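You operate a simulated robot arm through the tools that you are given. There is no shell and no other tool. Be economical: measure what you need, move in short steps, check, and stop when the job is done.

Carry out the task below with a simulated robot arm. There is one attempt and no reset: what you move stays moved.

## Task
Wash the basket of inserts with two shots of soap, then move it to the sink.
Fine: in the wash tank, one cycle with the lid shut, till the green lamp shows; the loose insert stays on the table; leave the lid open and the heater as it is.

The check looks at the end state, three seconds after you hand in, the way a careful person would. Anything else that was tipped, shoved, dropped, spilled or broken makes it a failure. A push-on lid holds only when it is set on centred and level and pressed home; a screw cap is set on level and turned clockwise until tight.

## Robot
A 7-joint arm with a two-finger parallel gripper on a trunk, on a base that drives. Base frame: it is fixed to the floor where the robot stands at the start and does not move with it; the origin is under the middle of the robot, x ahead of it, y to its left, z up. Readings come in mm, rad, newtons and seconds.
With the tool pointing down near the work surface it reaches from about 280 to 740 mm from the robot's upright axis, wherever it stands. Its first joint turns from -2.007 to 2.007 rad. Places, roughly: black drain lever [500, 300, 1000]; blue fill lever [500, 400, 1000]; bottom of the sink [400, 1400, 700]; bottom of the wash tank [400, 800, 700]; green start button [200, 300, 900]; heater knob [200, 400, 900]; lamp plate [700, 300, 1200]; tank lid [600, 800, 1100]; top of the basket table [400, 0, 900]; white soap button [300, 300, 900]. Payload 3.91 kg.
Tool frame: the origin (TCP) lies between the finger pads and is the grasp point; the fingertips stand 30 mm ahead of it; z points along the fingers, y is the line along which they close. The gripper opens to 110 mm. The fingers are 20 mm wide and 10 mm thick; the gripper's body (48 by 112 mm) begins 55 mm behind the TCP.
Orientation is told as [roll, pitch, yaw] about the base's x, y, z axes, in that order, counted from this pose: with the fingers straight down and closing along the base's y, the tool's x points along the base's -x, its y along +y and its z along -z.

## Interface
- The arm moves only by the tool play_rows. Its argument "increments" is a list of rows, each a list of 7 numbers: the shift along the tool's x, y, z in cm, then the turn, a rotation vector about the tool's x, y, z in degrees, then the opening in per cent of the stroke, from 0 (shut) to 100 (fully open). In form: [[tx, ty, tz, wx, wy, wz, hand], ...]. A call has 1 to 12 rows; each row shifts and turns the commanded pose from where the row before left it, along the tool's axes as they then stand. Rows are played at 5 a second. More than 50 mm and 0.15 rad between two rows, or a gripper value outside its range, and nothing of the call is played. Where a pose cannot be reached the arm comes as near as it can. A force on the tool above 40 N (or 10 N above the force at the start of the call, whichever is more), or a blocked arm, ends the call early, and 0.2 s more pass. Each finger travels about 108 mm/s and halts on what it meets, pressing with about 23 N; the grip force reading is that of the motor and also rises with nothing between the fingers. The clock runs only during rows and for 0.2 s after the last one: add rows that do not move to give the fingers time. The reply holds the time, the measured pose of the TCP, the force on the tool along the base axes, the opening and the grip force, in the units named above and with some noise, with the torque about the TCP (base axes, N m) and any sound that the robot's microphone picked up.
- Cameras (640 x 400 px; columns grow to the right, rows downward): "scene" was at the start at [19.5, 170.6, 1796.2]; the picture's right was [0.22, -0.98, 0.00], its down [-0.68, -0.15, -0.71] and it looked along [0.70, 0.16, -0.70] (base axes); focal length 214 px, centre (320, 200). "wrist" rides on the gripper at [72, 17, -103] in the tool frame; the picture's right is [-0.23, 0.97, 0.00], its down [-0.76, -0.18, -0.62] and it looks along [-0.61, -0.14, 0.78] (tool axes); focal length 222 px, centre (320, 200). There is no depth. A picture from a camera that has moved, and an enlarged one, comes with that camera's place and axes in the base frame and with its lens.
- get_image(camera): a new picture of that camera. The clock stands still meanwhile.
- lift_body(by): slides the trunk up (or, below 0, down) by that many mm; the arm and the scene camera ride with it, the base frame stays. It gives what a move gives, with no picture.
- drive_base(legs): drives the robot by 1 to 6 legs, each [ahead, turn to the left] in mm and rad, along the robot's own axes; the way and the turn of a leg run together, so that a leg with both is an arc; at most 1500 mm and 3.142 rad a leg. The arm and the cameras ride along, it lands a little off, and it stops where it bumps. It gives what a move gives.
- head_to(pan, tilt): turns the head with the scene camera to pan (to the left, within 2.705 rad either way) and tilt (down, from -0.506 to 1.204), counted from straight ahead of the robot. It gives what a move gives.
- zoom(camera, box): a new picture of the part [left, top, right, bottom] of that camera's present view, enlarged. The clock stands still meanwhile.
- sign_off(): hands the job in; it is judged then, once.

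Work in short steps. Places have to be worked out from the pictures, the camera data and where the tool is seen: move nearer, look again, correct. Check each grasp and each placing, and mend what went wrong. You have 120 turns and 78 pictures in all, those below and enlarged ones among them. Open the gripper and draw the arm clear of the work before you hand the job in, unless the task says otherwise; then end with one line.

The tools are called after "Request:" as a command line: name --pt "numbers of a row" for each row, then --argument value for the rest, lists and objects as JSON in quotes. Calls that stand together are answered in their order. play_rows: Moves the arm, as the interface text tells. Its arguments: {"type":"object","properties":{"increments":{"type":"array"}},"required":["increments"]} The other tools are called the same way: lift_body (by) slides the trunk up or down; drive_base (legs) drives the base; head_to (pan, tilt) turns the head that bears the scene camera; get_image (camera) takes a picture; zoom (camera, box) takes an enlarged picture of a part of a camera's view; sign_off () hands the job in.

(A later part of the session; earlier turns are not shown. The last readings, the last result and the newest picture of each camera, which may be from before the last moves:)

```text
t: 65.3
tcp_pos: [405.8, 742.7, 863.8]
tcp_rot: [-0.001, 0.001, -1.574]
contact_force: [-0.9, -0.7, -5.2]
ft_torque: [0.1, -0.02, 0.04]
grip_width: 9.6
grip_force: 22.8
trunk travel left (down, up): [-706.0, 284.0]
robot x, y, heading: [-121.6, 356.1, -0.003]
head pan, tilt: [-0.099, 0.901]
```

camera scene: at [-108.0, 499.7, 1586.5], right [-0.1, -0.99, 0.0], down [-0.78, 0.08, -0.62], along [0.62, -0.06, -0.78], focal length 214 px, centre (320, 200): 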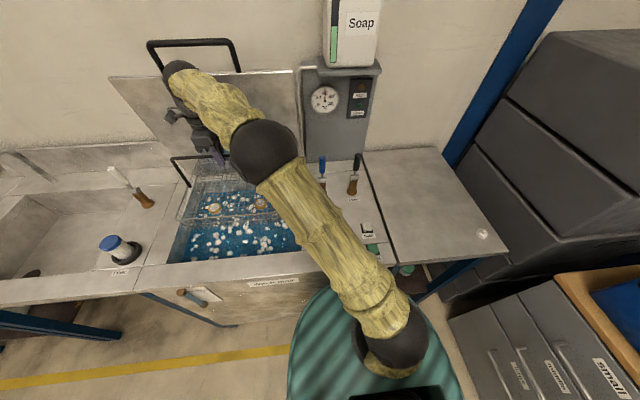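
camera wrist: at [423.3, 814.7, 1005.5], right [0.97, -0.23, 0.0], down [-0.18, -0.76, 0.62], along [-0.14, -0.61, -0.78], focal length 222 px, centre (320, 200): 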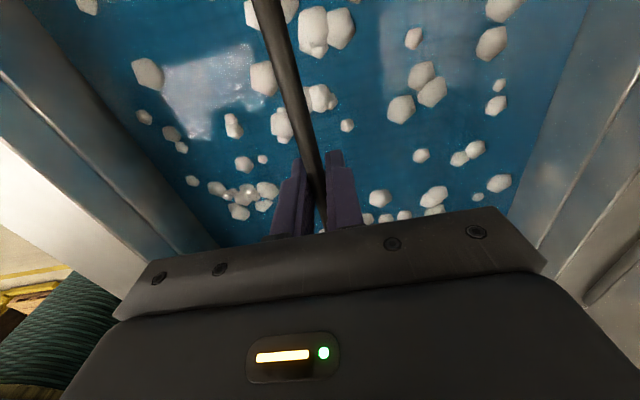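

Request:
play_rows --pt "0 0 0.4 0 0 0 0" --pt "0 0 0.4 0 0 0 0" --pt "0 0 0.4 0 0 0 0" --pt "0 0 0.4 0 0 0 0" --pt "0 0 0 0 0 0 0"

```text
t: 66.5
tcp_pos: [405.5, 741.2, 847.8]
tcp_rot: [-0.002, -0.001, -1.571]
contact_force: [0.3, 0.5, -5.9]
ft_torque: [0.08, -0.01, 0.02]
grip_width: 9.3
grip_force: 22.8
trunk travel left (down, up): [-706.0, 284.0]
robot x, y, heading: [-125.1, 355.6, -0.0]
head pan, tilt: [-0.099, 0.901]
```

Still hanging (−5.9 N); I continue in small steps.

Request:
play_rows --pt "0 0 0.4 0 0 0 0" --pt "0 0 0.4 0 0 0 0" --pt "0 0 0.4 0 0 0 0" --pt "0 0 0.4 0 0 0 0" --pt "0 0 0 0 0 0 0"

```text
t: 67.7
tcp_pos: [404.7, 741.6, 834.0]
tcp_rot: [0.001, 0.001, -1.573]
contact_force: [2.7, 2.2, 20.6]
ft_torque: [-0.03, 0.01, 0.04]
grip_width: 9.6
grip_force: 22.9
trunk travel left (down, up): [-706.0, 284.0]
robot x, y, heading: [-118.6, 352.1, 0.006]
head pan, tilt: [-0.099, 0.901]
```

It rests on the bottom (TCP 834). I ease off, open, and draw straight up.

Request:
play_rows --pt "0 0 -0.3 0 0 0 0" --pt "0 0 0 0 0 0 45" --pt "0 0 0 0 0 0 45" --pt "0 0 -2 0 0 0 45" --pt "0 0 -4 0 0 0 45" --pt "0 0 -4.5 0 0 0 45" --pt "0 0 -4.5 0 0 0 45" --pt "0 0 -4.5 0 0 0 45" --pt "0 0 -4.5 0 0 0 45" --pt "0 0 -4.5 0 0 0 45" --pt "0 0 -4.5 0 0 0 45"

Request:
get_image --camera "wrist"

Request:
get_image --camera "scene"

```text
t: 70.1
tcp_pos: [405.3, 741.6, 1165.2]
tcp_rot: [-0.003, -0.001, -1.572]
contact_force: [0.3, -0.5, -0.6]
ft_torque: [-0.03, 0.01, 0.0]
grip_width: 49.6
grip_force: 0.2
trunk travel left (down, up): [-706.0, 284.0]
robot x, y, heading: [-121.9, 356.0, -0.0]
head pan, tilt: [-0.099, 0.901]
```

```text
42 pictures are left
camera wrist: at [423.6, 813.8, 1268.9], right [0.97, -0.23, 0.0], down [-0.18, -0.76, 0.62], along [-0.14, -0.61, -0.78], focal length 222 px, centre (320, 200)
```

wrist: 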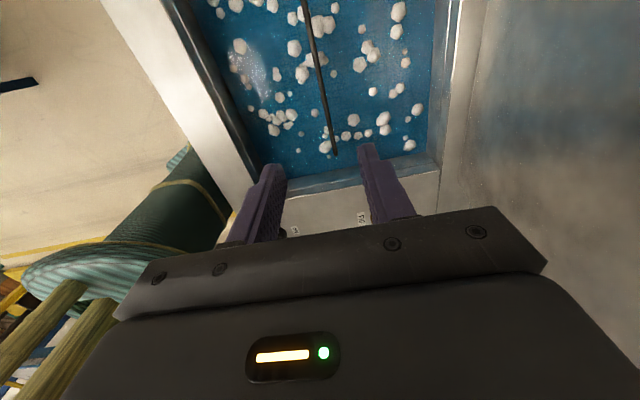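

```text
41 pictures are left
camera scene: at [-108.7, 499.5, 1586.4], right [-0.1, -0.99, 0.0], down [-0.78, 0.08, -0.62], along [0.62, -0.06, -0.78], focal length 214 px, centre (320, 200)
```

scene: 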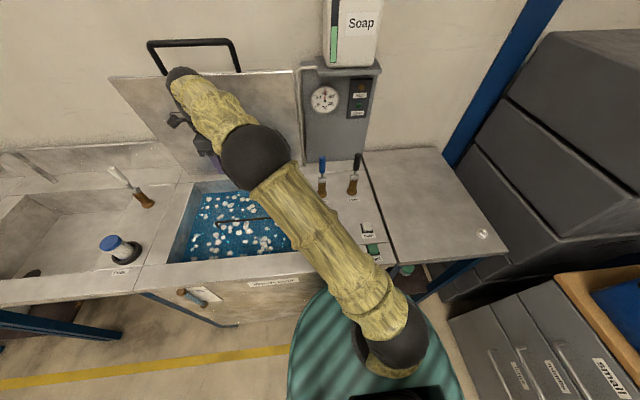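

The basket sits upright on the tank floor. Triangulating, the lid's hinge is near (640, z 895), its handle bar near x≈560, y 676–897, z≈1410. To reach it I retract the arm and shift the base left to y≈550.

Request:
play_rows --pt "-2.7 -3.2 -1.5 0 0 0 45" --pt "-2.7 -3.2 -1.5 0 0 0 45" --pt "-2.7 -3.2 -1.5 0 0 0 45" --pt "-2.7 -3.2 -1.5 0 0 0 45" --pt "-2.7 -3.2 -1.5 0 0 0 45" --pt "-2.7 -3.2 -1.5 0 0 0 45"

Request:
drive_base --legs '[[-50, 0], [0, 1.57], [195, 0], [0, -1.57], [45, 0]]'

Request:
lift_body --by 220

Request:
head_to --pan 0.1 --tilt 0.6

Request:
get_image --camera "scene"

Request:
get_image --camera "wrist"

```text
t: 71.5
tcp_pos: [212.5, 578.6, 1255.6]
tcp_rot: [-0.003, 0.001, -1.573]
contact_force: [0.7, 0.0, -0.4]
ft_torque: [0.04, 0.0, -0.02]
grip_width: 49.5
grip_force: 0.1
trunk travel left (down, up): [-706.0, 284.0]
robot x, y, heading: [-125.1, 353.8, 0.003]
head pan, tilt: [-0.099, 0.901]
```

```text
t: 81.7
tcp_pos: [195.9, 785.0, 1256.2]
tcp_rot: [0.003, 0.0, -1.551]
contact_force: [-0.2, 0.6, 0.0]
ft_torque: [0.0, -0.07, 0.0]
grip_width: 49.6
grip_force: 0.0
trunk travel left (down, up): [-706.0, 284.0]
robot x, y, heading: [-131.8, 551.3, 0.032]
head pan, tilt: [-0.099, 0.901]
```

```text
t: 84.0
tcp_pos: [199.2, 784.2, 1476.3]
tcp_rot: [-0.002, 0.001, -1.55]
contact_force: [-0.6, 0.0, -0.5]
ft_torque: [0.02, -0.03, 0.0]
grip_width: 49.6
grip_force: 0.1
trunk travel left (down, up): [-926.0, 64.0]
robot x, y, heading: [-136.0, 555.9, 0.03]
head pan, tilt: [-0.099, 0.901]
```

```text
t: 84.8
tcp_pos: [198.9, 785.2, 1476.4]
tcp_rot: [-0.002, 0.0, -1.549]
contact_force: [0.3, -0.5, 0.7]
ft_torque: [0.04, 0.0, 0.02]
grip_width: 49.7
grip_force: 0.1
trunk travel left (down, up): [-926.0, 64.0]
robot x, y, heading: [-133.2, 551.1, 0.023]
head pan, tilt: [0.099, 0.6]
```

```text
40 pictures are left
camera scene: at [-110.8, 714.3, 1831.2], right [0.13, -0.99, 0.0], down [-0.56, -0.07, -0.82], along [0.82, 0.1, -0.57], focal length 214 px, centre (320, 200)
```

scene: 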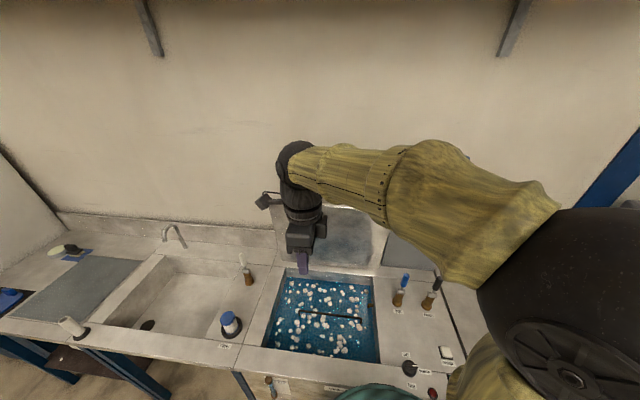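

```text
39 pictures are left
camera wrist: at [214.8, 858.2, 1579.6], right [0.98, -0.21, 0.0], down [-0.16, -0.77, 0.62], along [-0.13, -0.61, -0.78], focal length 222 px, centre (320, 200)
```

wrist: 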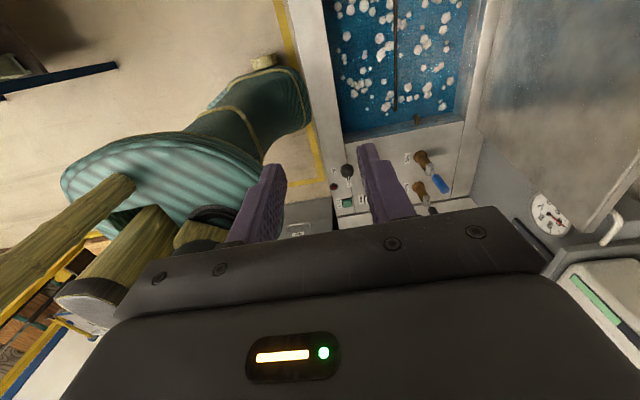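

The arm hides the lid handle; I bring the hand toward it, staying in front and slightly high, to see it with the wrist camera.

Request:
play_rows --pt "0.4 4.2 0.4 0 0 1.2 60" --pt "0.4 4.2 0.4 0 0 0 60" --pt "0.4 4.2 0.4 0 0 0 60" --pt "0.4 4.2 0.4 0 0 0 60" --pt "0.4 4.2 0.4 0 0 0 60"

Request:
get_image --camera "wrist"

Request:
get_image --camera "scene"

```text
t: 86.0
tcp_pos: [411.9, 807.4, 1454.6]
tcp_rot: [-0.004, -0.001, -1.571]
contact_force: [1.0, 0.2, 0.6]
ft_torque: [0.0, 0.03, -0.01]
grip_width: 66.1
grip_force: 0.0
trunk travel left (down, up): [-926.0, 64.0]
robot x, y, heading: [-136.2, 552.7, 0.026]
head pan, tilt: [0.099, 0.6]
```

```text
38 pictures are left
camera wrist: at [429.1, 880.0, 1558.7], right [0.97, -0.23, 0.0], down [-0.18, -0.76, 0.62], along [-0.14, -0.61, -0.78], focal length 222 px, centre (320, 200)
```

wrist: 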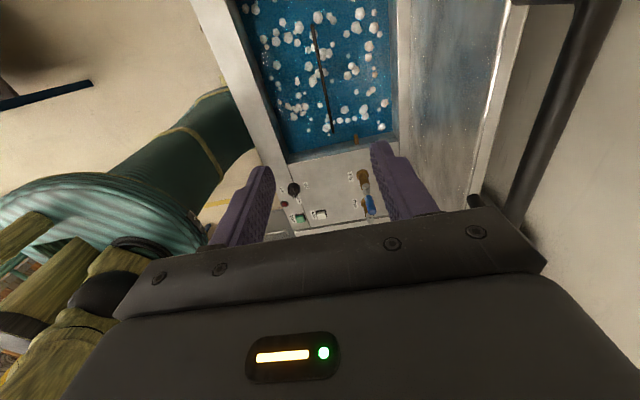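

```text
37 pictures are left
camera scene: at [-107.8, 715.3, 1831.1], right [0.13, -0.99, 0.0], down [-0.56, -0.07, -0.82], along [0.82, 0.1, -0.57], focal length 214 px, centre (320, 200)
```

scene: 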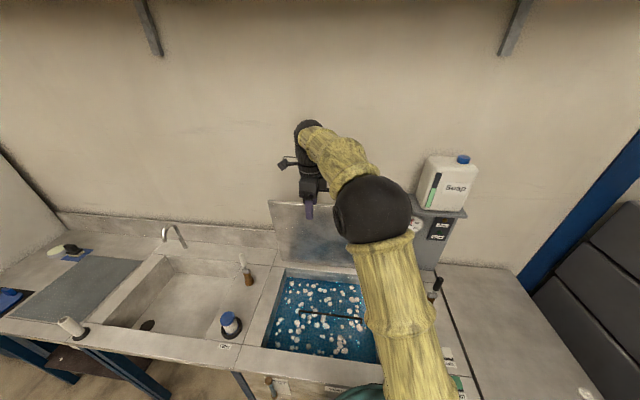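

Combining views, the bar is at about x 563, z 1413, in line with the lid plane. I raise the trunk 60 mm, nudge the base forward, and move above the bar at y≈720.

Request:
lift_body --by 60

Request:
drive_base --legs '[[14, -0.026]]'

Request:
play_rows --pt "-2 3.3 0 0 0 -0.7 50" --pt "-2 3.3 0 0 0 -0.8 50" --pt "-2 3 0 0 0 0 50" --pt "-2 3 0 0 0 0 50"

Request:
get_image --camera "wrist"

```text
t: 87.0
tcp_pos: [409.2, 806.7, 1514.4]
tcp_rot: [-0.003, 0.0, -1.57]
contact_force: [0.3, 1.3, 0.0]
ft_torque: [-0.04, -0.02, -0.02]
grip_width: 66.3
grip_force: 0.0
trunk travel left (down, up): [-986.0, 4.0]
robot x, y, heading: [-133.0, 554.3, 0.028]
head pan, tilt: [0.099, 0.6]
```

```text
t: 87.8
tcp_pos: [426.0, 793.7, 1516.2]
tcp_rot: [0.001, 0.0, -1.593]
contact_force: [-0.5, 0.6, -0.4]
ft_torque: [-0.03, -0.01, -0.02]
grip_width: 66.1
grip_force: 0.1
trunk travel left (down, up): [-986.0, 4.0]
robot x, y, heading: [-116.9, 553.5, 0.002]
head pan, tilt: [0.099, 0.6]
```

```text
t: 88.8
tcp_pos: [549.2, 707.6, 1508.9]
tcp_rot: [-0.007, 0.002, -1.57]
contact_force: [0.4, -0.6, -1.2]
ft_torque: [0.01, 0.02, -0.01]
grip_width: 55.1
grip_force: 0.1
out of reach, approached as far as the arm can: row 4
trunk travel left (down, up): [-986.0, 4.0]
robot x, y, heading: [-115.3, 551.3, -0.003]
head pan, tilt: [0.099, 0.6]
```

```text
36 pictures are left
camera wrist: at [566.2, 780.5, 1614.1], right [0.97, -0.23, -0.01], down [-0.17, -0.76, 0.62], along [-0.14, -0.61, -0.78], focal length 222 px, centre (320, 200)
```

wrist: 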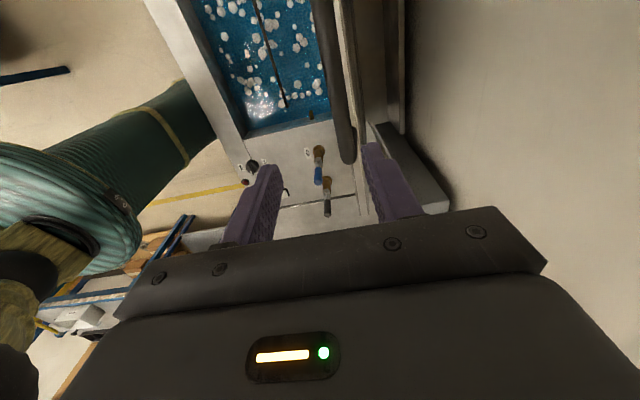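

The bar is near x≈570 with its right end at y≈670. I shift +20 mm in x while descending partway, then re-measure.

Request:
play_rows --pt "0 0 2 0 0 0 60" --pt "0 1.0 2 0 0 0 60" --pt "0 1.0 0 0 0 0 60" --pt "0 0 0 0 0 0 60"

Request:
get_image --camera "wrist"

```text
t: 89.8
tcp_pos: [565.3, 710.4, 1470.5]
tcp_rot: [0.001, 0.003, -1.568]
contact_force: [-1.0, -0.2, -0.5]
ft_torque: [-0.02, -0.01, 0.0]
grip_width: 66.1
grip_force: 0.1
trunk travel left (down, up): [-986.0, 4.0]
robot x, y, heading: [-119.9, 552.0, 0.003]
head pan, tilt: [0.099, 0.6]
```

```text
35 pictures are left
camera wrist: at [582.4, 782.9, 1575.6], right [0.97, -0.23, 0.0], down [-0.18, -0.76, 0.62], along [-0.14, -0.61, -0.78], focal length 222 px, centre (320, 200)
```

wrist: 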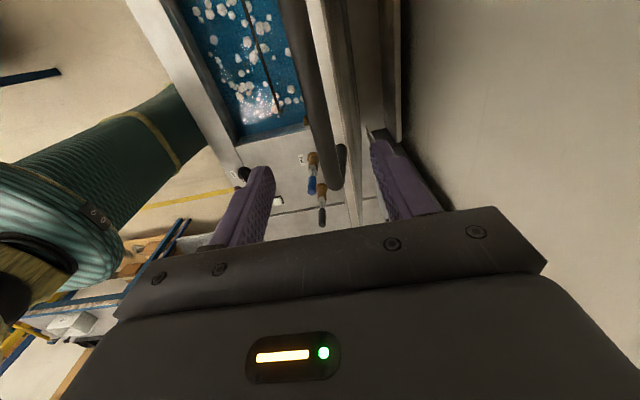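

Re-triangulated: bar at x≈570, z≈1418, between the fingers. I descend 53 mm and close on it.

Request:
play_rows --pt "0 0.3 2 0 0 0 60" --pt "0 0.2 2 0 0 0 60" --pt "0 0 1.4 0 0 0 60" --pt "0 0 0 0 0 0 60"

Request:
get_image --camera "wrist"

```text
t: 90.8
tcp_pos: [571.2, 712.6, 1417.8]
tcp_rot: [-0.002, 0.003, -1.568]
contact_force: [-1.0, 0.5, -0.7]
ft_torque: [0.02, -0.01, 0.0]
grip_width: 66.1
grip_force: 0.1
trunk travel left (down, up): [-986.0, 4.0]
robot x, y, heading: [-117.5, 553.3, 0.0]
head pan, tilt: [0.099, 0.6]
```

```text
34 pictures are left
camera wrist: at [588.5, 783.8, 1521.7], right [0.97, -0.22, 0.0], down [-0.17, -0.76, 0.62], along [-0.14, -0.61, -0.78], focal length 222 px, centre (320, 200)
```

wrist: 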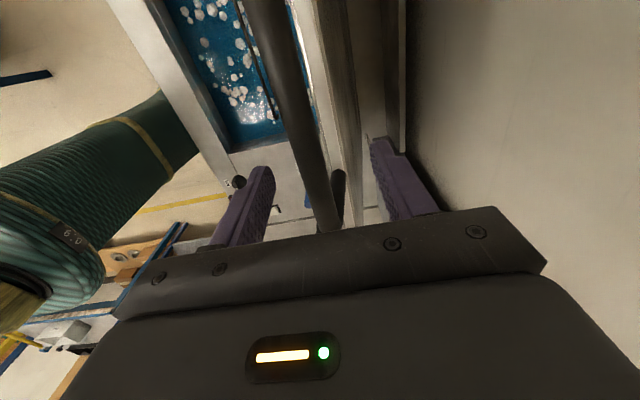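

The bar is between the fingers. I close gently and read the width.

Request:
play_rows --pt "0 0 0 0 0 0 30" --pt "0 0 0 0 0 0 0" --pt "0 0 0 0 0 0 0" --pt "0 0 0 0 0 0 0"

Request:
get_image --camera "wrist"

```text
t: 91.8
tcp_pos: [571.8, 710.9, 1418.1]
tcp_rot: [-0.001, 0.001, -1.568]
contact_force: [0.0, 0.0, 1.1]
ft_torque: [0.01, -0.07, 0.23]
grip_width: 15.6
grip_force: 44.9
trunk travel left (down, up): [-986.0, 4.0]
robot x, y, heading: [-118.9, 549.6, 0.003]
head pan, tilt: [0.099, 0.6]
```

```text
33 pictures are left
camera wrist: at [588.5, 783.7, 1521.9], right [0.97, -0.22, 0.0], down [-0.17, -0.76, 0.62], along [-0.14, -0.61, -0.78], focal length 222 px, centre (320, 200)
```

wrist: 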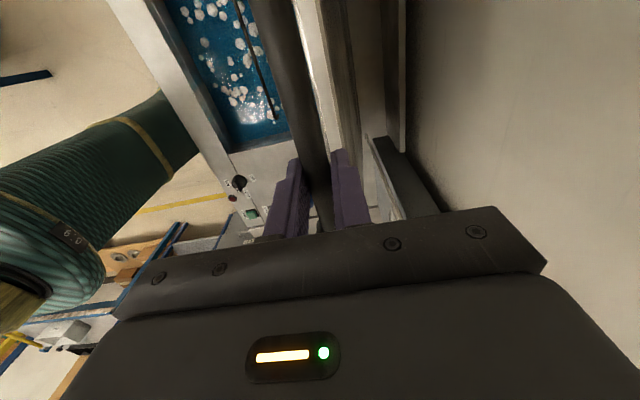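

Firm grip on a 15.6 mm bar. I start the arc about the hinge (≈640, 895), radius ≈527, with a short test.

Request:
play_rows --pt "0 -1.4 0.2 0 0 0 0" --pt "0 -2.76 0.55 0 0 0 0" --pt "0 0 0 0 0 0 0"

```text
t: 92.5
tcp_pos: [529.3, 710.6, 1410.5]
tcp_rot: [-0.002, -0.001, -1.569]
contact_force: [-0.6, -0.4, 0.0]
ft_torque: [-0.25, 0.26, 0.24]
grip_width: 15.9
grip_force: 45.2
trunk travel left (down, up): [-986.0, 4.0]
robot x, y, heading: [-121.3, 553.8, -0.001]
head pan, tilt: [0.099, 0.6]
```

Almost no force; continuing along the arc.

Request:
play_rows --pt "0 -2.22 0.55 0 0 0 0" --pt "0 -2.22 0.6 0 0 0 0" --pt "0 -2.17 0.75 0 0 0 0" --pt "0 -2.17 0.79 0 0 0 0" --pt "0 0 0 0 0 0 0"

Request:
get_image --camera "wrist"

```text
t: 93.8
tcp_pos: [441.7, 710.6, 1382.9]
tcp_rot: [-0.004, -0.001, -1.568]
contact_force: [0.6, -1.7, -5.9]
ft_torque: [0.1, -0.05, 0.3]
grip_width: 15.5
grip_force: 44.4
trunk travel left (down, up): [-986.0, 4.0]
robot x, y, heading: [-115.6, 551.1, -0.004]
head pan, tilt: [0.099, 0.6]
```

```text
32 pictures are left
camera wrist: at [459.0, 783.2, 1486.6], right [0.97, -0.23, 0.0], down [-0.17, -0.76, 0.62], along [-0.14, -0.61, -0.78], focal length 222 px, centre (320, 200)
```

wrist: 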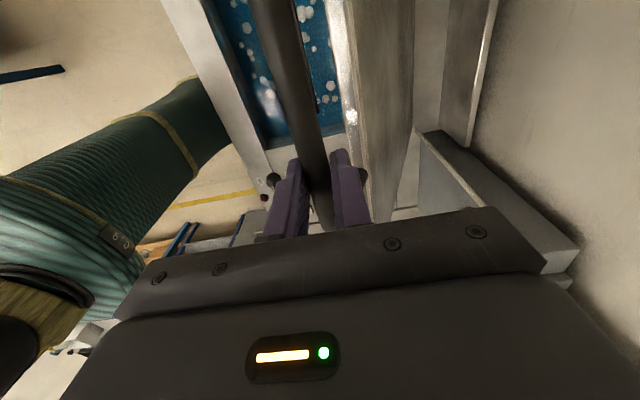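

The lid follows with little load. Continue to about 48°.

Request:
play_rows --pt "0 -2.12 0.9 0 0 0 0" --pt "0 -2.07 1.0 0 0 0 0" --pt "0 -2.03 1.1 0 0 0 0" --pt "0 -1.97 1.17 0 0 0 0" --pt "0 -1.93 1.26 0 0 0 0" --pt "0 -1.86 1.34 0 0 0 0" --pt "0 -1.8 1.42 0 0 0 0" --pt "0 -1.74 1.51 0 0 0 0" --pt "0 0 0 0 0 0 0"

```text
t: 95.8
tcp_pos: [287.8, 710.4, 1285.5]
tcp_rot: [-0.004, 0.002, -1.568]
contact_force: [7.1, -2.1, -5.7]
ft_torque: [-0.31, -0.21, 0.37]
grip_width: 15.4
grip_force: 45.3
trunk travel left (down, up): [-986.0, 4.0]
robot x, y, heading: [-116.0, 553.3, -0.003]
head pan, tilt: [0.099, 0.6]
```

Loads stay small; continue to about 28°.

Request:
play_rows --pt "0 -1.67 1.58 0 0 0 0" --pt "0 -1.61 1.64 0 0 0 0" --pt "0 -1.53 1.72 0 0 0 0" --pt "0 -1.46 1.77 0 0 0 0" --pt "0 -1.37 1.85 0 0 0 0" --pt "0 -1.3 1.9 0 0 0 0" --pt "0 -1.21 1.95 0 0 0 0" --pt "0 -1.12 2.01 0 0 0 0" --pt "0 0 0 0 0 0 0"

Request:
get_image --camera "wrist"

Request:
get_image --camera "scene"

```text
t: 97.8
tcp_pos: [176.3, 708.5, 1141.2]
tcp_rot: [-0.003, 0.003, -1.57]
contact_force: [23.3, -6.3, -13.9]
ft_torque: [-0.23, -0.52, 0.54]
grip_width: 15.7
grip_force: 45.3
trunk travel left (down, up): [-986.0, 4.0]
robot x, y, heading: [-121.2, 554.9, 0.001]
head pan, tilt: [0.099, 0.6]
```

```text
31 pictures are left
camera wrist: at [194.4, 781.7, 1245.3], right [0.97, -0.23, 0.0], down [-0.18, -0.76, 0.62], along [-0.14, -0.61, -0.78], focal length 222 px, centre (320, 200)
```

wrist: 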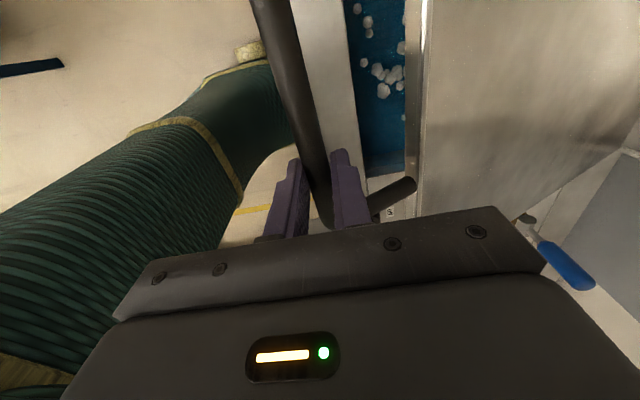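

```text
30 pictures are left
camera scene: at [-85.5, 713.1, 1891.0], right [0.1, -1.0, 0.0], down [-0.57, -0.06, -0.82], along [0.82, 0.08, -0.57], focal length 214 px, centre (320, 200)
```

scene: 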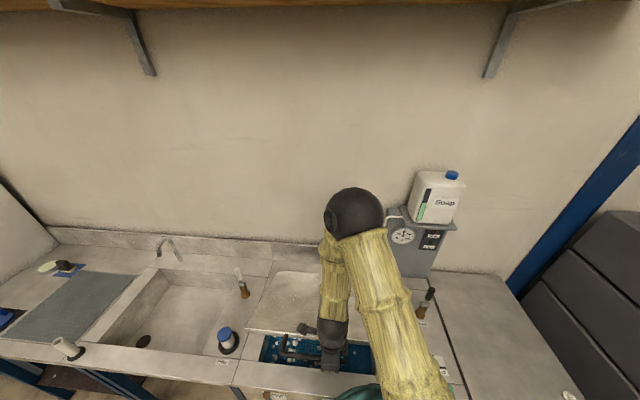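

The lid now pulls +x with 23 N: my radius is a bit too long. I relax 10 mm toward +x and re-read.

Request:
play_rows --pt "0 0.5 0.3 0 0 0 0" --pt "0 0.5 0.3 0 0 0 0" --pt "0 0 0 0 0 0 0"

```text
t: 98.5
tcp_pos: [176.0, 708.8, 1138.1]
tcp_rot: [-0.009, 0.0, -1.565]
contact_force: [-19.2, -5.9, 7.0]
ft_torque: [-0.14, 0.68, 0.33]
grip_width: 15.7
grip_force: 44.8
trunk travel left (down, up): [-986.0, 4.0]
robot x, y, heading: [-114.9, 552.4, 0.005]
head pan, tilt: [0.099, 0.6]
```

Neutral is about 5 mm short of that; hinge refits to (643, 895). I continue down to ~16° and read the force.

Request:
play_rows --pt "0 -1.4 2.1 0 0 0 0" --pt "0 -1.2 2.2 0 0 0 0" --pt "0 0 0 0 0 0 0"

Request:
play_rows --pt "0 -0.95 2.6 0 0 0 0" --pt "0 -0.8 2.6 0 0 0 0" --pt "0 0 0 0 0 0 0"

```text
t: 99.3
tcp_pos: [157.4, 709.0, 1093.3]
tcp_rot: [0.001, 0.003, -1.572]
contact_force: [-6.2, -5.6, 0.9]
ft_torque: [-0.46, -0.06, 0.56]
grip_width: 15.6
grip_force: 45.0
trunk travel left (down, up): [-986.0, 4.0]
robot x, y, heading: [-118.2, 554.5, -0.001]
head pan, tilt: [0.099, 0.6]
```

```text
t: 100.2
tcp_pos: [141.1, 708.8, 1040.6]
tcp_rot: [0.0, 0.002, -1.569]
contact_force: [0.2, -6.1, -0.2]
ft_torque: [-0.63, -0.12, 0.52]
grip_width: 15.7
grip_force: 45.1
trunk travel left (down, up): [-986.0, 4.0]
robot x, y, heading: [-122.6, 551.6, -0.003]
head pan, tilt: [0.099, 0.6]
```

Nearly force-free. Continue down to close, watching for contact.

Request:
play_rows --pt "0 -0.6 2.7 0 0 0 0" --pt "0 -0.55 2.7 0 0 0 0" --pt "0 -0.3 2.0 0 0 0 0" --pt "0 0 0 0 0 0 0"

Request:
get_image --camera "wrist"

```text
t: 101.2
tcp_pos: [125.4, 708.7, 967.6]
tcp_rot: [-0.003, 0.0, -1.57]
contact_force: [5.1, -4.7, -1.8]
ft_torque: [-0.02, -0.15, 0.47]
grip_width: 15.5
grip_force: 44.9
trunk travel left (down, up): [-986.0, 4.0]
robot x, y, heading: [-119.6, 552.7, -0.003]
head pan, tilt: [0.099, 0.6]
```

```text
29 pictures are left
camera wrist: at [143.0, 781.6, 1071.5], right [0.97, -0.23, 0.0], down [-0.18, -0.76, 0.62], along [-0.14, -0.61, -0.78], focal length 222 px, centre (320, 200)
```

wrist: 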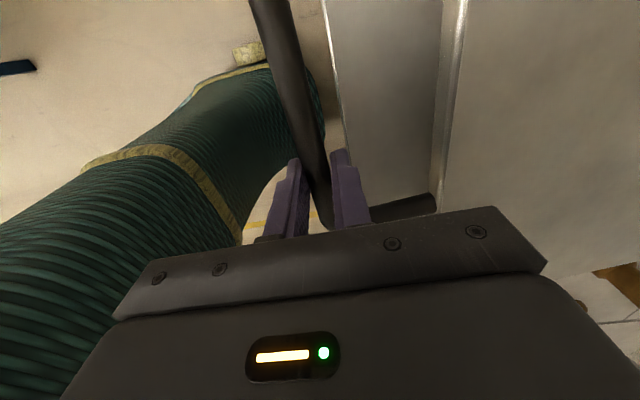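

The finger tips will come close to the counter edge, so I go down to TCP≈928, then release and press the lid down from above.

Request:
play_rows --pt "0 -0.3 2.0 0 0 0 0" --pt "0 -0.15 1.9 0 0 0 0" --pt "0 0 0 0 0 0 0"

Request:
head_to --pan 0.3 --tilt 1.0

Request:
get_image --camera "scene"

```text
t: 102.0
tcp_pos: [123.7, 709.1, 928.3]
tcp_rot: [0.0, 0.0, -1.57]
contact_force: [16.1, -5.7, 0.3]
ft_torque: [-0.51, -0.37, 0.57]
grip_width: 15.9
grip_force: 45.2
trunk travel left (down, up): [-986.0, 4.0]
robot x, y, heading: [-119.8, 551.8, -0.004]
head pan, tilt: [0.099, 0.6]
```

```text
t: 102.8
tcp_pos: [123.5, 708.4, 928.1]
tcp_rot: [-0.001, 0.001, -1.57]
contact_force: [20.9, -7.1, -2.6]
ft_torque: [-0.21, -0.31, 0.54]
grip_width: 15.4
grip_force: 45.0
trunk travel left (down, up): [-986.0, 4.0]
robot x, y, heading: [-118.5, 550.8, 0.0]
head pan, tilt: [0.3, 1.0]
```

```text
28 pictures are left
camera scene: at [-109.5, 724.6, 1859.3], right [0.3, -0.96, 0.0], down [-0.8, -0.25, -0.54], along [0.51, 0.16, -0.84], focal length 214 px, centre (320, 200)
```

scene: 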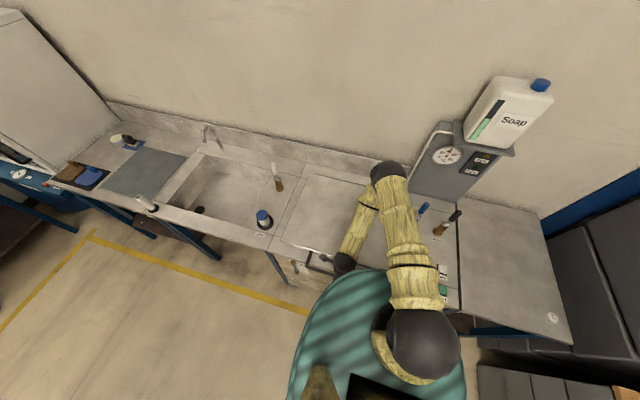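

Nearly shut. I relieve the x force and go down another centimetre, checking for contact.

Request:
play_rows --pt "0 0.4 0.5 0 0 0 0" --pt "0 0 0.5 0 0 0 0" --pt "0 0 0 0 0 0 0"

```text
t: 103.6
tcp_pos: [121.8, 709.0, 917.6]
tcp_rot: [-0.007, 0.002, -1.568]
contact_force: [2.2, -8.3, -2.8]
ft_torque: [-0.16, 0.13, 0.47]
grip_width: 15.8
grip_force: 45.8
trunk travel left (down, up): [-986.0, 4.0]
robot x, y, heading: [-119.7, 551.1, -0.007]
head pan, tilt: [0.3, 1.0]
```

Request:
play_rows --pt "0 0 0.5 0 0 0 0" --pt "0 0 0.4 0 0 0 0" --pt "0 0 0.4 0 0 0 0" --pt "0 0 0 0 0 0 0"

```text
t: 104.6
tcp_pos: [122.2, 708.2, 907.8]
tcp_rot: [-0.007, 0.005, -1.566]
contact_force: [-1.3, -7.2, 31.6]
ft_torque: [-0.62, 0.08, 0.46]
grip_width: 15.8
grip_force: 45.1
trunk travel left (down, up): [-986.0, 4.0]
robot x, y, heading: [-122.3, 551.6, -0.004]
head pan, tilt: [0.3, 1.0]
stopped in row 4: the force on the tool passed its limit (the readings are from after the stop); the commanded pose is now the measured one
```

Contact at TCP 908: either the lid is home or a fingertip touches. I ease up, open, rise, and look.

Request:
play_rows --pt "0 0 -0.2 0 0 0 0" --pt "0 0 0 0 0 0 40" --pt "0 0 0 0 0 0 40" --pt "0 0 -2 0 0 0 40" --pt "0 0 -4 0 0 0 40" --pt "0 0 -4 0 0 0 40" --pt "0 0 -4 0 0 0 40"

Request:
get_image --camera "wrist"

Request:
zoom --camera "scene" --box '[240, 150, 480, 320]'

```text
t: 106.2
tcp_pos: [125.1, 710.4, 1048.7]
tcp_rot: [-0.001, 0.003, -1.567]
contact_force: [-0.2, 0.8, -0.5]
ft_torque: [0.02, -0.01, 0.0]
grip_width: 43.9
grip_force: 0.0
trunk travel left (down, up): [-986.0, 4.0]
robot x, y, heading: [-121.4, 550.6, 0.003]
head pan, tilt: [0.3, 1.0]
```

```text
27 pictures are left
camera wrist: at [141.4, 783.4, 1152.9], right [0.97, -0.22, 0.0], down [-0.17, -0.76, 0.62], along [-0.14, -0.6, -0.78], focal length 222 px, centre (320, 200)
```

wrist: 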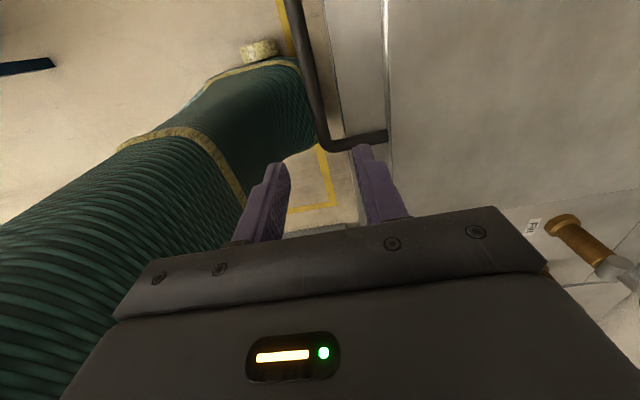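

```text
2.35 times, centred on (360, 235) of scene
camera zoom: at [-115.0, 725.7, 1859.1], right [0.3, -0.96, 0.0], down [-0.8, -0.25, -0.54], along [0.52, 0.16, -0.84], focal length 505 px, centre (226, 118)
```

zoom: 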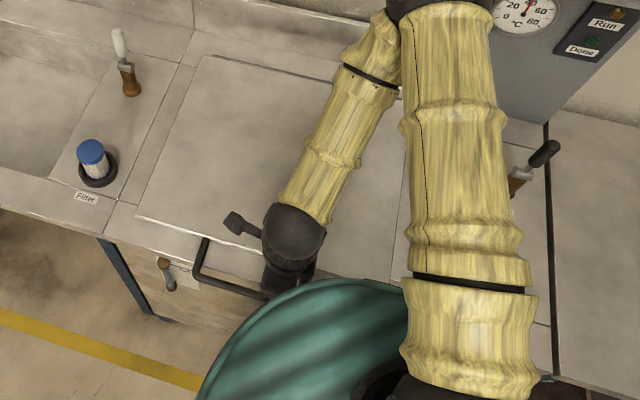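

The lid lies flat and shut. Next I close the fingers and move over the start button (≈209, 283).

Request:
play_rows --pt "-4.25 0.84 0 0 0 0 0" --pt "-4.25 0.84 0 0 0 0 0" --pt "-4.25 0.84 0 0 0 0 0" --pt "-4.25 0.84 0 0 0 0 0" --pt "-4.25 0.84 0 0 0 0 0" --pt "-4.25 0.84 0 0 0 0 0" --pt "-4.25 0.84 0 0 0 0 0" --pt "-4.25 0.84 0 0 0 0 0" --pt "-4.25 0.84 0 0 0 0 0" --pt "-4.25 0.84 4 0 0 0 0" --pt "0 0 4 0 0 0 0"

Request:
get_image --camera "wrist"

```text
refused: row 10 steps farther than a row can; nothing moved
```

```text
25 pictures are left
camera wrist: at [141.4, 783.4, 1152.9], right [0.97, -0.22, 0.0], down [-0.17, -0.76, 0.62], along [-0.14, -0.6, -0.78], focal length 222 px, centre (320, 200)
```

wrist: 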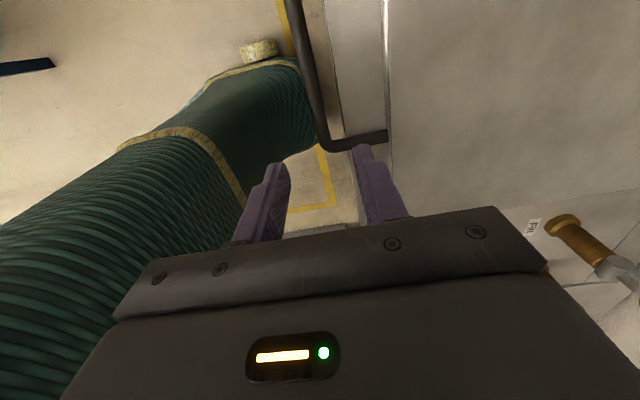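

One row was too long; I resend with the path bowed slightly outward.

Request:
play_rows --pt "-4.25 1.7 0 0 0 0 0" --pt "-4.25 1.7 0 0 0 0 0" --pt "-4.25 1.7 0 0 0 0 0" --pt "-4.25 1.7 0 0 0 0 0" --pt "-4.25 1.7 0 0 0 0 0" --pt "-4.25 0 0 0 0 0 0" --pt "-4.25 0 0 0 0 0 0" --pt "-4.25 0 0 0 0 0 0" --pt "-4.25 0 0 0 0 0 0" --pt "-4.25 0 1 0 0 0 0" --pt "0 0 4 0 0 0 0" --pt "0 0 3 0 0 0 0"

Request:
get_image --camera "wrist"

```text
t: 108.8
tcp_pos: [214.4, 287.1, 964.3]
tcp_rot: [-0.003, 0.004, -1.568]
contact_force: [0.0, 0.9, 0.5]
ft_torque: [0.03, 0.01, -0.01]
grip_width: 0.2
grip_force: 23.1
out of reach, approached as far as the arm can: row 1
trunk travel left (down, up): [-986.0, 4.0]
robot x, y, heading: [-117.6, 552.5, -0.002]
head pan, tilt: [0.3, 1.0]
```

```text
24 pictures are left
camera wrist: at [231.5, 360.0, 1068.2], right [0.97, -0.22, 0.0], down [-0.17, -0.76, 0.62], along [-0.14, -0.6, -0.78], focal length 222 px, centre (320, 200)
```

wrist: 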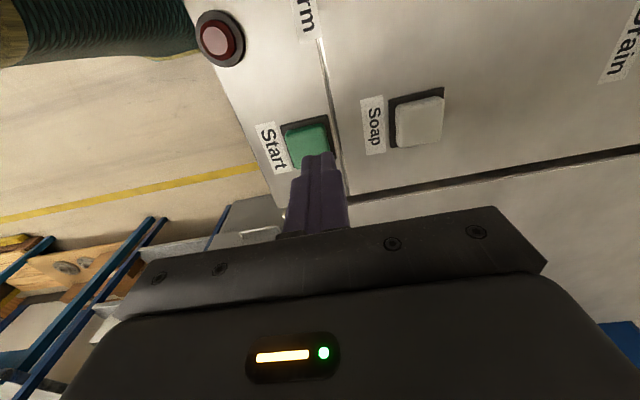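

Start button centre at about (202,284). I shift 12 mm, and press down as with soap.

Request:
play_rows --pt "-0.3 -1.2 1 0 0 0 0" --pt "0 0 1.5 0 0 0 0" --pt "0 0 0.8 0 0 0 0" --pt "0 0 0.3 0 0 0 0" --pt "0 0 0.3 0 0 0 0" --pt "0 0 0.3 0 0 0 0" --pt "0 0 0 0 0 0 0"

```text
t: 110.4
tcp_pos: [203.2, 284.8, 920.9]
tcp_rot: [-0.003, 0.002, -1.566]
contact_force: [1.3, -2.2, 14.4]
ft_torque: [-0.06, -0.04, -0.02]
grip_width: 0.2
grip_force: 22.8
trunk travel left (down, up): [-986.0, 4.0]
robot x, y, heading: [-116.8, 552.6, 0.001]
head pan, tilt: [0.3, 1.0]
heard: click
```

Click heard. I release and look at the lamps; the head is turned to see the lamp plate.

Request:
play_rows --pt "0 0 -1 0 0 0 0" --pt "0 0 -3 0 0 0 0" --pt "0 0 -4 0 0 0 0" --pt "0 0 -4 0 0 0 0" --pt "0 0 0 0 0 0 0"

Request:
head_to --pan -0.1 --tilt 0.6

Request:
get_image --camera "scene"

```text
t: 111.6
tcp_pos: [203.0, 283.2, 1041.0]
tcp_rot: [-0.003, 0.004, -1.567]
contact_force: [0.3, 0.3, -0.4]
ft_torque: [0.01, -0.02, 0.01]
grip_width: 0.0
grip_force: 23.1
trunk travel left (down, up): [-986.0, 4.0]
robot x, y, heading: [-124.6, 553.4, 0.002]
head pan, tilt: [0.3, 1.0]
```

```text
t: 112.5
tcp_pos: [204.4, 283.7, 1040.8]
tcp_rot: [-0.003, 0.002, -1.569]
contact_force: [-0.4, 1.2, -0.1]
ft_torque: [0.0, -0.01, -0.03]
grip_width: 0.0
grip_force: 22.8
trunk travel left (down, up): [-986.0, 4.0]
robot x, y, heading: [-120.0, 552.2, -0.001]
head pan, tilt: [-0.099, 0.6]
```

```text
23 pictures are left
camera scene: at [-91.9, 696.1, 1891.2], right [-0.1, -1.0, 0.0], down [-0.56, 0.06, -0.82], along [0.82, -0.08, -0.57], focal length 214 px, centre (320, 200)
```

scene: 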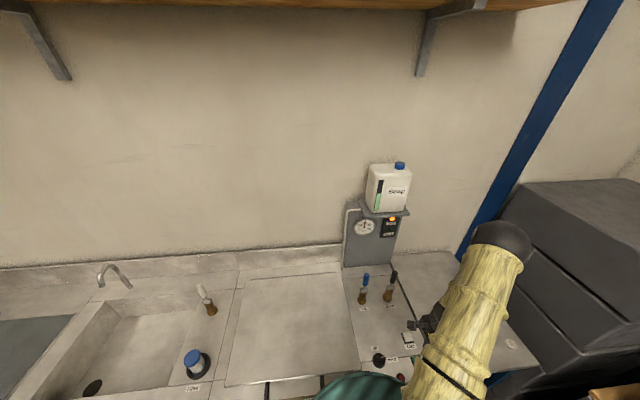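

Run lamp is lit amber. While it runs I bring the arm back over the lid handle.

Request:
play_rows --pt "4.25 0 0 0 0 0 40" --pt "4.25 0 0 0 0 0 40" --pt "4.25 0 0 0 0 0 40" --pt "4.25 0 0 0 0 0 40" --pt "4.25 0 0 0 0 0 40" --pt "4.25 -1.5 0 0 0 0 40" --pt "4.25 -1.5 0 0 0 0 40" --pt "4.25 -1.5 0 0 0 0 40" --pt "4.25 -1.5 0 0 0 0 40" --pt "4.25 -1.5 0 0 0 0 40"

Request:
play_rows --pt "0 0 0 0 0 0 40" --pt "0 0 0 0 0 0 40" --pt "0 0 0 0 0 0 40" --pt "0 0 0 0 0 0 40" --pt "0 0 0 0 0 0 40" --pt "0 0 0 0 0 0 40" --pt "0 0 0 0 0 0 40" --pt "0 0 0 0 0 0 40" --pt "0 0 0 0 0 0 40" --pt "0 0 0 0 0 0 40" --pt "0 0 0 0 0 0 40" --pt "0 0 0 0 0 0 40"

Request:
play_rows --pt "0 0 0 0 0 0 40" --pt "0 0 0 0 0 0 40" --pt "0 0 0 0 0 0 40" --pt "0 0 0 0 0 0 40" --pt "0 0 0 0 0 0 40" --pt "0 0 0 0 0 0 40" --pt "0 0 0 0 0 0 40" --pt "0 0 0 0 0 0 40" --pt "0 0 0 0 0 0 40" --pt "0 0 0 0 0 0 40" --pt "0 0 0 0 0 0 40" --pt "0 0 0 0 0 0 40"

Request:
play_rows --pt "0 0 0 0 0 0 40" --pt "0 0 0 0 0 0 40" --pt "0 0 0 0 0 0 40" --pt "0 0 0 0 0 0 40" --pt "0 0 0 0 0 0 40" --pt "0 0 0 0 0 0 40" --pt "0 0 0 0 0 0 40" --pt "0 0 0 0 0 0 40" --pt "0 0 0 0 0 0 40" --pt "0 0 0 0 0 0 40" --pt "0 0 0 0 0 0 40" --pt "0 0 0 0 0 0 40"

Request:
zoom --camera "scene" --box '[340, 190, 420, 250]'

```text
t: 114.7
tcp_pos: [131.5, 714.0, 1039.0]
tcp_rot: [-0.002, 0.0, -1.569]
contact_force: [-0.8, 0.1, 0.9]
ft_torque: [-0.03, -0.02, -0.04]
grip_width: 43.9
grip_force: 0.2
out of reach, approached as far as the arm can: row 8
trunk travel left (down, up): [-986.0, 4.0]
robot x, y, heading: [-117.5, 553.5, -0.001]
head pan, tilt: [-0.099, 0.6]
```

```text
t: 117.3
tcp_pos: [132.3, 711.5, 1038.2]
tcp_rot: [-0.003, 0.004, -1.567]
contact_force: [-0.3, -0.6, 0.2]
ft_torque: [-0.02, -0.03, -0.02]
grip_width: 43.7
grip_force: 0.1
trunk travel left (down, up): [-986.0, 4.0]
robot x, y, heading: [-120.7, 551.6, -0.001]
head pan, tilt: [-0.099, 0.6]
```

```text
t: 119.9
tcp_pos: [133.2, 711.8, 1039.5]
tcp_rot: [-0.004, 0.004, -1.567]
contact_force: [0.9, 0.0, -0.6]
ft_torque: [0.02, 0.01, 0.0]
grip_width: 43.8
grip_force: 0.0
trunk travel left (down, up): [-986.0, 4.0]
robot x, y, heading: [-117.7, 554.6, 0.0]
head pan, tilt: [-0.099, 0.6]
```

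```text
t: 122.5
tcp_pos: [131.1, 711.9, 1039.5]
tcp_rot: [-0.004, 0.004, -1.568]
contact_force: [0.3, -0.3, -0.3]
ft_torque: [0.01, 0.02, -0.01]
grip_width: 44.0
grip_force: 0.0
trunk travel left (down, up): [-986.0, 4.0]
robot x, y, heading: [-118.0, 556.0, -0.003]
head pan, tilt: [-0.099, 0.6]
```

```text
6.67 times, centred on (380, 220) of scene
camera zoom: at [-92.1, 696.3, 1891.2], right [-0.1, -0.99, 0.0], down [-0.56, 0.06, -0.82], along [0.82, -0.08, -0.57], focal length 1430 px, centre (-80, 67)
```

zoom: 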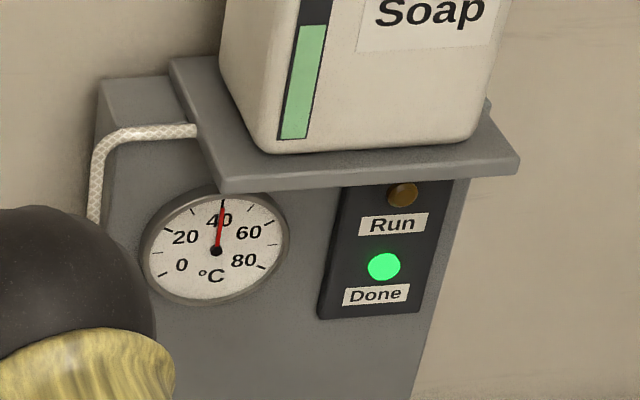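

Done lamp is green. I go down on the handle bar and grip it.

Request:
play_rows --pt "0 -0.8 4 0 0 0 40" --pt "0 0 4 0 0 0 40" --pt "0 0 3.6 0 0 0 40" --pt "0 0 0 0 0 0 20" --pt "0 0 0 0 0 0 0" --pt "0 0 0 0 0 0 0" --pt "0 0 0 0 0 0 0"

```text
t: 124.1
tcp_pos: [123.4, 712.3, 924.1]
tcp_rot: [-0.004, 0.003, -1.567]
contact_force: [-9.6, 0.8, -1.7]
ft_torque: [0.53, 0.39, 0.51]
grip_width: 15.2
grip_force: 45.5
trunk travel left (down, up): [-986.0, 4.0]
robot x, y, heading: [-118.8, 553.4, -0.001]
head pan, tilt: [-0.099, 0.6]
```

Gripped. I retrace the arc upward, first part.

Request:
play_rows --pt "0 0 -1.9 0 0 0 0" --pt "0 0.1 -1.9 0 0 0 0" --pt "0 0.15 -1.9 0 0 0 0" --pt "0 0.2 -1.9 0 0 0 0" --pt "0 0.6 -2.7 0 0 0 0" --pt "0 0.7 -2.7 0 0 0 0" --pt "0 0 0 0 0 0 0"

```text
t: 125.7
tcp_pos: [144.4, 710.4, 1052.9]
tcp_rot: [0.0, 0.001, -1.571]
contact_force: [-0.2, -0.2, -0.9]
ft_torque: [-0.03, 0.02, 0.02]
grip_width: 0.0
grip_force: 38.0
trunk travel left (down, up): [-986.0, 4.0]
robot x, y, heading: [-120.7, 552.4, 0.002]
head pan, tilt: [-0.099, 0.6]
```

The bar slipped out of the tips. I open, check the handle's place, and grip deeper.

Request:
play_rows --pt "0 -1 0 0 0 0 30" --pt "0 -0.8 0 0 0 0 40" --pt "0 0 0 0 0 0 40"

Request:
get_image --camera "wrist"

```text
t: 126.5
tcp_pos: [125.0, 710.4, 1052.4]
tcp_rot: [-0.003, 0.002, -1.57]
contact_force: [-0.3, 0.3, 0.4]
ft_torque: [-0.01, 0.0, -0.02]
grip_width: 43.9
grip_force: 0.1
trunk travel left (down, up): [-986.0, 4.0]
robot x, y, heading: [-114.2, 551.8, 0.001]
head pan, tilt: [-0.099, 0.6]
```

```text
21 pictures are left
camera wrist: at [142.0, 783.8, 1156.7], right [0.97, -0.22, 0.0], down [-0.17, -0.76, 0.62], along [-0.14, -0.61, -0.78], focal length 222 px, centre (320, 200)
```

wrist: 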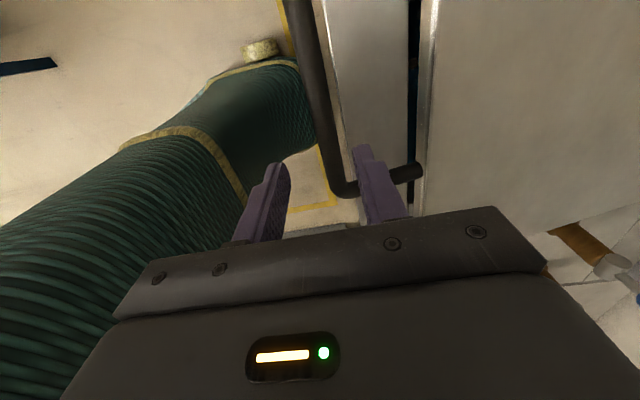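

The lid has stayed ajar where it was left: bar now at about (131, z≈1000). I go down to it with the bar deep between the pads.

Request:
play_rows --pt "0 0.5 2 0 0 0 40" --pt "0 0 2 0 0 0 40" --pt "0 0 1.8 0 0 0 40" --pt "0 0 0 0 0 0 20" --pt "0 0 0 0 0 0 0" --pt "0 0 0 0 0 0 0" --pt "0 0 0 0 0 0 0"

Request:
get_image --camera "wrist"

```text
t: 128.1
tcp_pos: [131.8, 712.4, 993.8]
tcp_rot: [-0.001, 0.003, -1.568]
contact_force: [21.2, 0.5, -4.5]
ft_torque: [0.13, -0.23, 0.53]
grip_width: 15.9
grip_force: 45.2
trunk travel left (down, up): [-986.0, 4.0]
robot x, y, heading: [-121.2, 552.7, -0.0]
head pan, tilt: [-0.099, 0.6]
```

```text
20 pictures are left
camera wrist: at [149.4, 783.5, 1098.3], right [0.97, -0.23, 0.0], down [-0.18, -0.76, 0.62], along [-0.14, -0.6, -0.78], focal length 222 px, centre (320, 200)
```

wrist: 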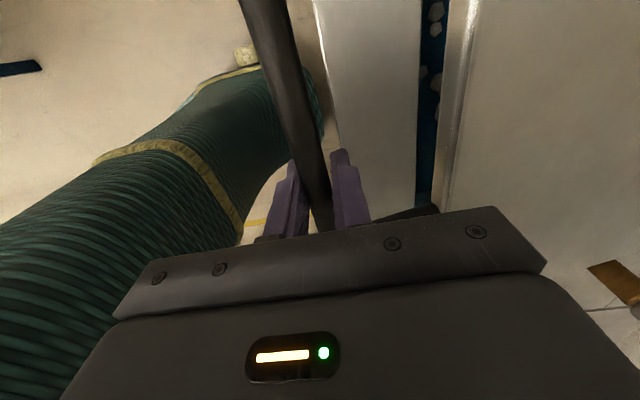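

Good deep grip; a 21 N pull toward +x to relieve. I proceed up the arc.

Request:
play_rows --pt "0 0.5 -0.8 0 0 0 0" --pt "0 0.5 -2 0 0 0 0" --pt "0 0.7 -2 0 0 0 0" --pt "0 0 0 0 0 0 0"

Request:
play_rows --pt "0 0.9 -2.55 0 0 0 0" --pt "0 1.1 -2.55 0 0 0 0" --pt "0 0 0 0 0 0 0"

```text
t: 129.1
tcp_pos: [144.9, 710.3, 1043.2]
tcp_rot: [-0.007, 0.004, -1.567]
contact_force: [3.2, 4.2, -1.5]
ft_torque: [0.26, 0.2, 0.4]
grip_width: 15.8
grip_force: 45.2
trunk travel left (down, up): [-986.0, 4.0]
robot x, y, heading: [-118.5, 551.2, 0.005]
head pan, tilt: [-0.099, 0.6]
```

```text
t: 129.9
tcp_pos: [162.2, 711.3, 1095.3]
tcp_rot: [-0.006, 0.005, -1.565]
contact_force: [-12.6, 4.7, 4.4]
ft_torque: [0.5, 0.27, 0.34]
grip_width: 15.6
grip_force: 44.7
trunk travel left (down, up): [-986.0, 4.0]
robot x, y, heading: [-119.9, 549.4, -0.003]
head pan, tilt: [-0.099, 0.6]
```

Still held and loads modest. Next stretch to about 43°.

Request:
play_rows --pt "0 0.7 -2.1 0 0 0 0" --pt "0 1.0 -2.05 0 0 0 0" --pt "0 1.12 -2.0 0 0 0 0" --pt "0 1.2 -1.96 0 0 0 0" --pt "0 0 0 0 0 0 0"

Request:
play_rows --pt "0 1.3 -1.9 0 0 0 0" --pt "0 1.37 -1.85 0 0 0 0" --pt "0 1.45 -1.78 0 0 0 0" --pt "0 1.53 -1.7 0 0 0 0" --pt "0 0 0 0 0 0 0"

```text
t: 131.1
tcp_pos: [205.9, 711.9, 1175.4]
tcp_rot: [-0.002, 0.008, -1.567]
contact_force: [-10.1, 9.8, 6.6]
ft_torque: [-1.26, -0.04, 0.12]
grip_width: 15.9
grip_force: 45.2
trunk travel left (down, up): [-986.0, 4.0]
robot x, y, heading: [-122.2, 552.2, 0.001]
head pan, tilt: [-0.099, 0.6]
```

```text
t: 132.3
tcp_pos: [261.4, 713.0, 1248.6]
tcp_rot: [0.0, 0.002, -1.567]
contact_force: [-6.8, 7.1, 6.5]
ft_torque: [0.51, 0.07, 0.32]
grip_width: 15.9
grip_force: 44.8
trunk travel left (down, up): [-986.0, 4.0]
robot x, y, heading: [-119.8, 554.1, 0.002]
head pan, tilt: [-0.099, 0.6]
```

Going well; on to ~63°.

Request:
play_rows --pt "0 1.6 -1.64 0 0 0 0" --pt "0 1.67 -1.58 0 0 0 0" --pt "0 1.74 -1.5 0 0 0 0" --pt "0 1.8 -1.43 0 0 0 0" --pt "0 1.86 -1.34 0 0 0 0" --pt "0 1.93 -1.26 0 0 0 0" --pt "0 1.97 -1.17 0 0 0 0" --pt "0 2.03 -1.1 0 0 0 0" --pt "0 0 0 0 0 0 0"

Request:
play_rows --pt "0 2.07 -1.0 0 0 0 0" --pt "0 2.12 -0.9 0 0 0 0" --pt "0 2.17 -0.8 0 0 0 0" --pt "0 2.17 -0.74 0 0 0 0" --pt "0 2.2 -0.62 0 0 0 0" --pt "0 2.22 -0.53 0 0 0 0" --pt "0 0 0 0 0 0 0"

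```text
t: 134.3
tcp_pos: [408.4, 713.0, 1357.9]
tcp_rot: [-0.002, 0.002, -1.567]
contact_force: [-1.8, 7.4, 4.3]
ft_torque: [0.08, -0.03, 0.21]
grip_width: 15.7
grip_force: 45.0
trunk travel left (down, up): [-986.0, 4.0]
robot x, y, heading: [-120.5, 551.0, -0.003]
head pan, tilt: [-0.099, 0.6]
```

```text
t: 135.9
tcp_pos: [539.5, 712.5, 1403.1]
tcp_rot: [-0.002, 0.003, -1.568]
contact_force: [0.6, 4.9, 1.1]
ft_torque: [0.11, -0.2, 0.14]
grip_width: 15.6
grip_force: 45.3
trunk travel left (down, up): [-986.0, 4.0]
robot x, y, heading: [-120.5, 551.2, -0.0]
head pan, tilt: [-0.099, 0.6]
```

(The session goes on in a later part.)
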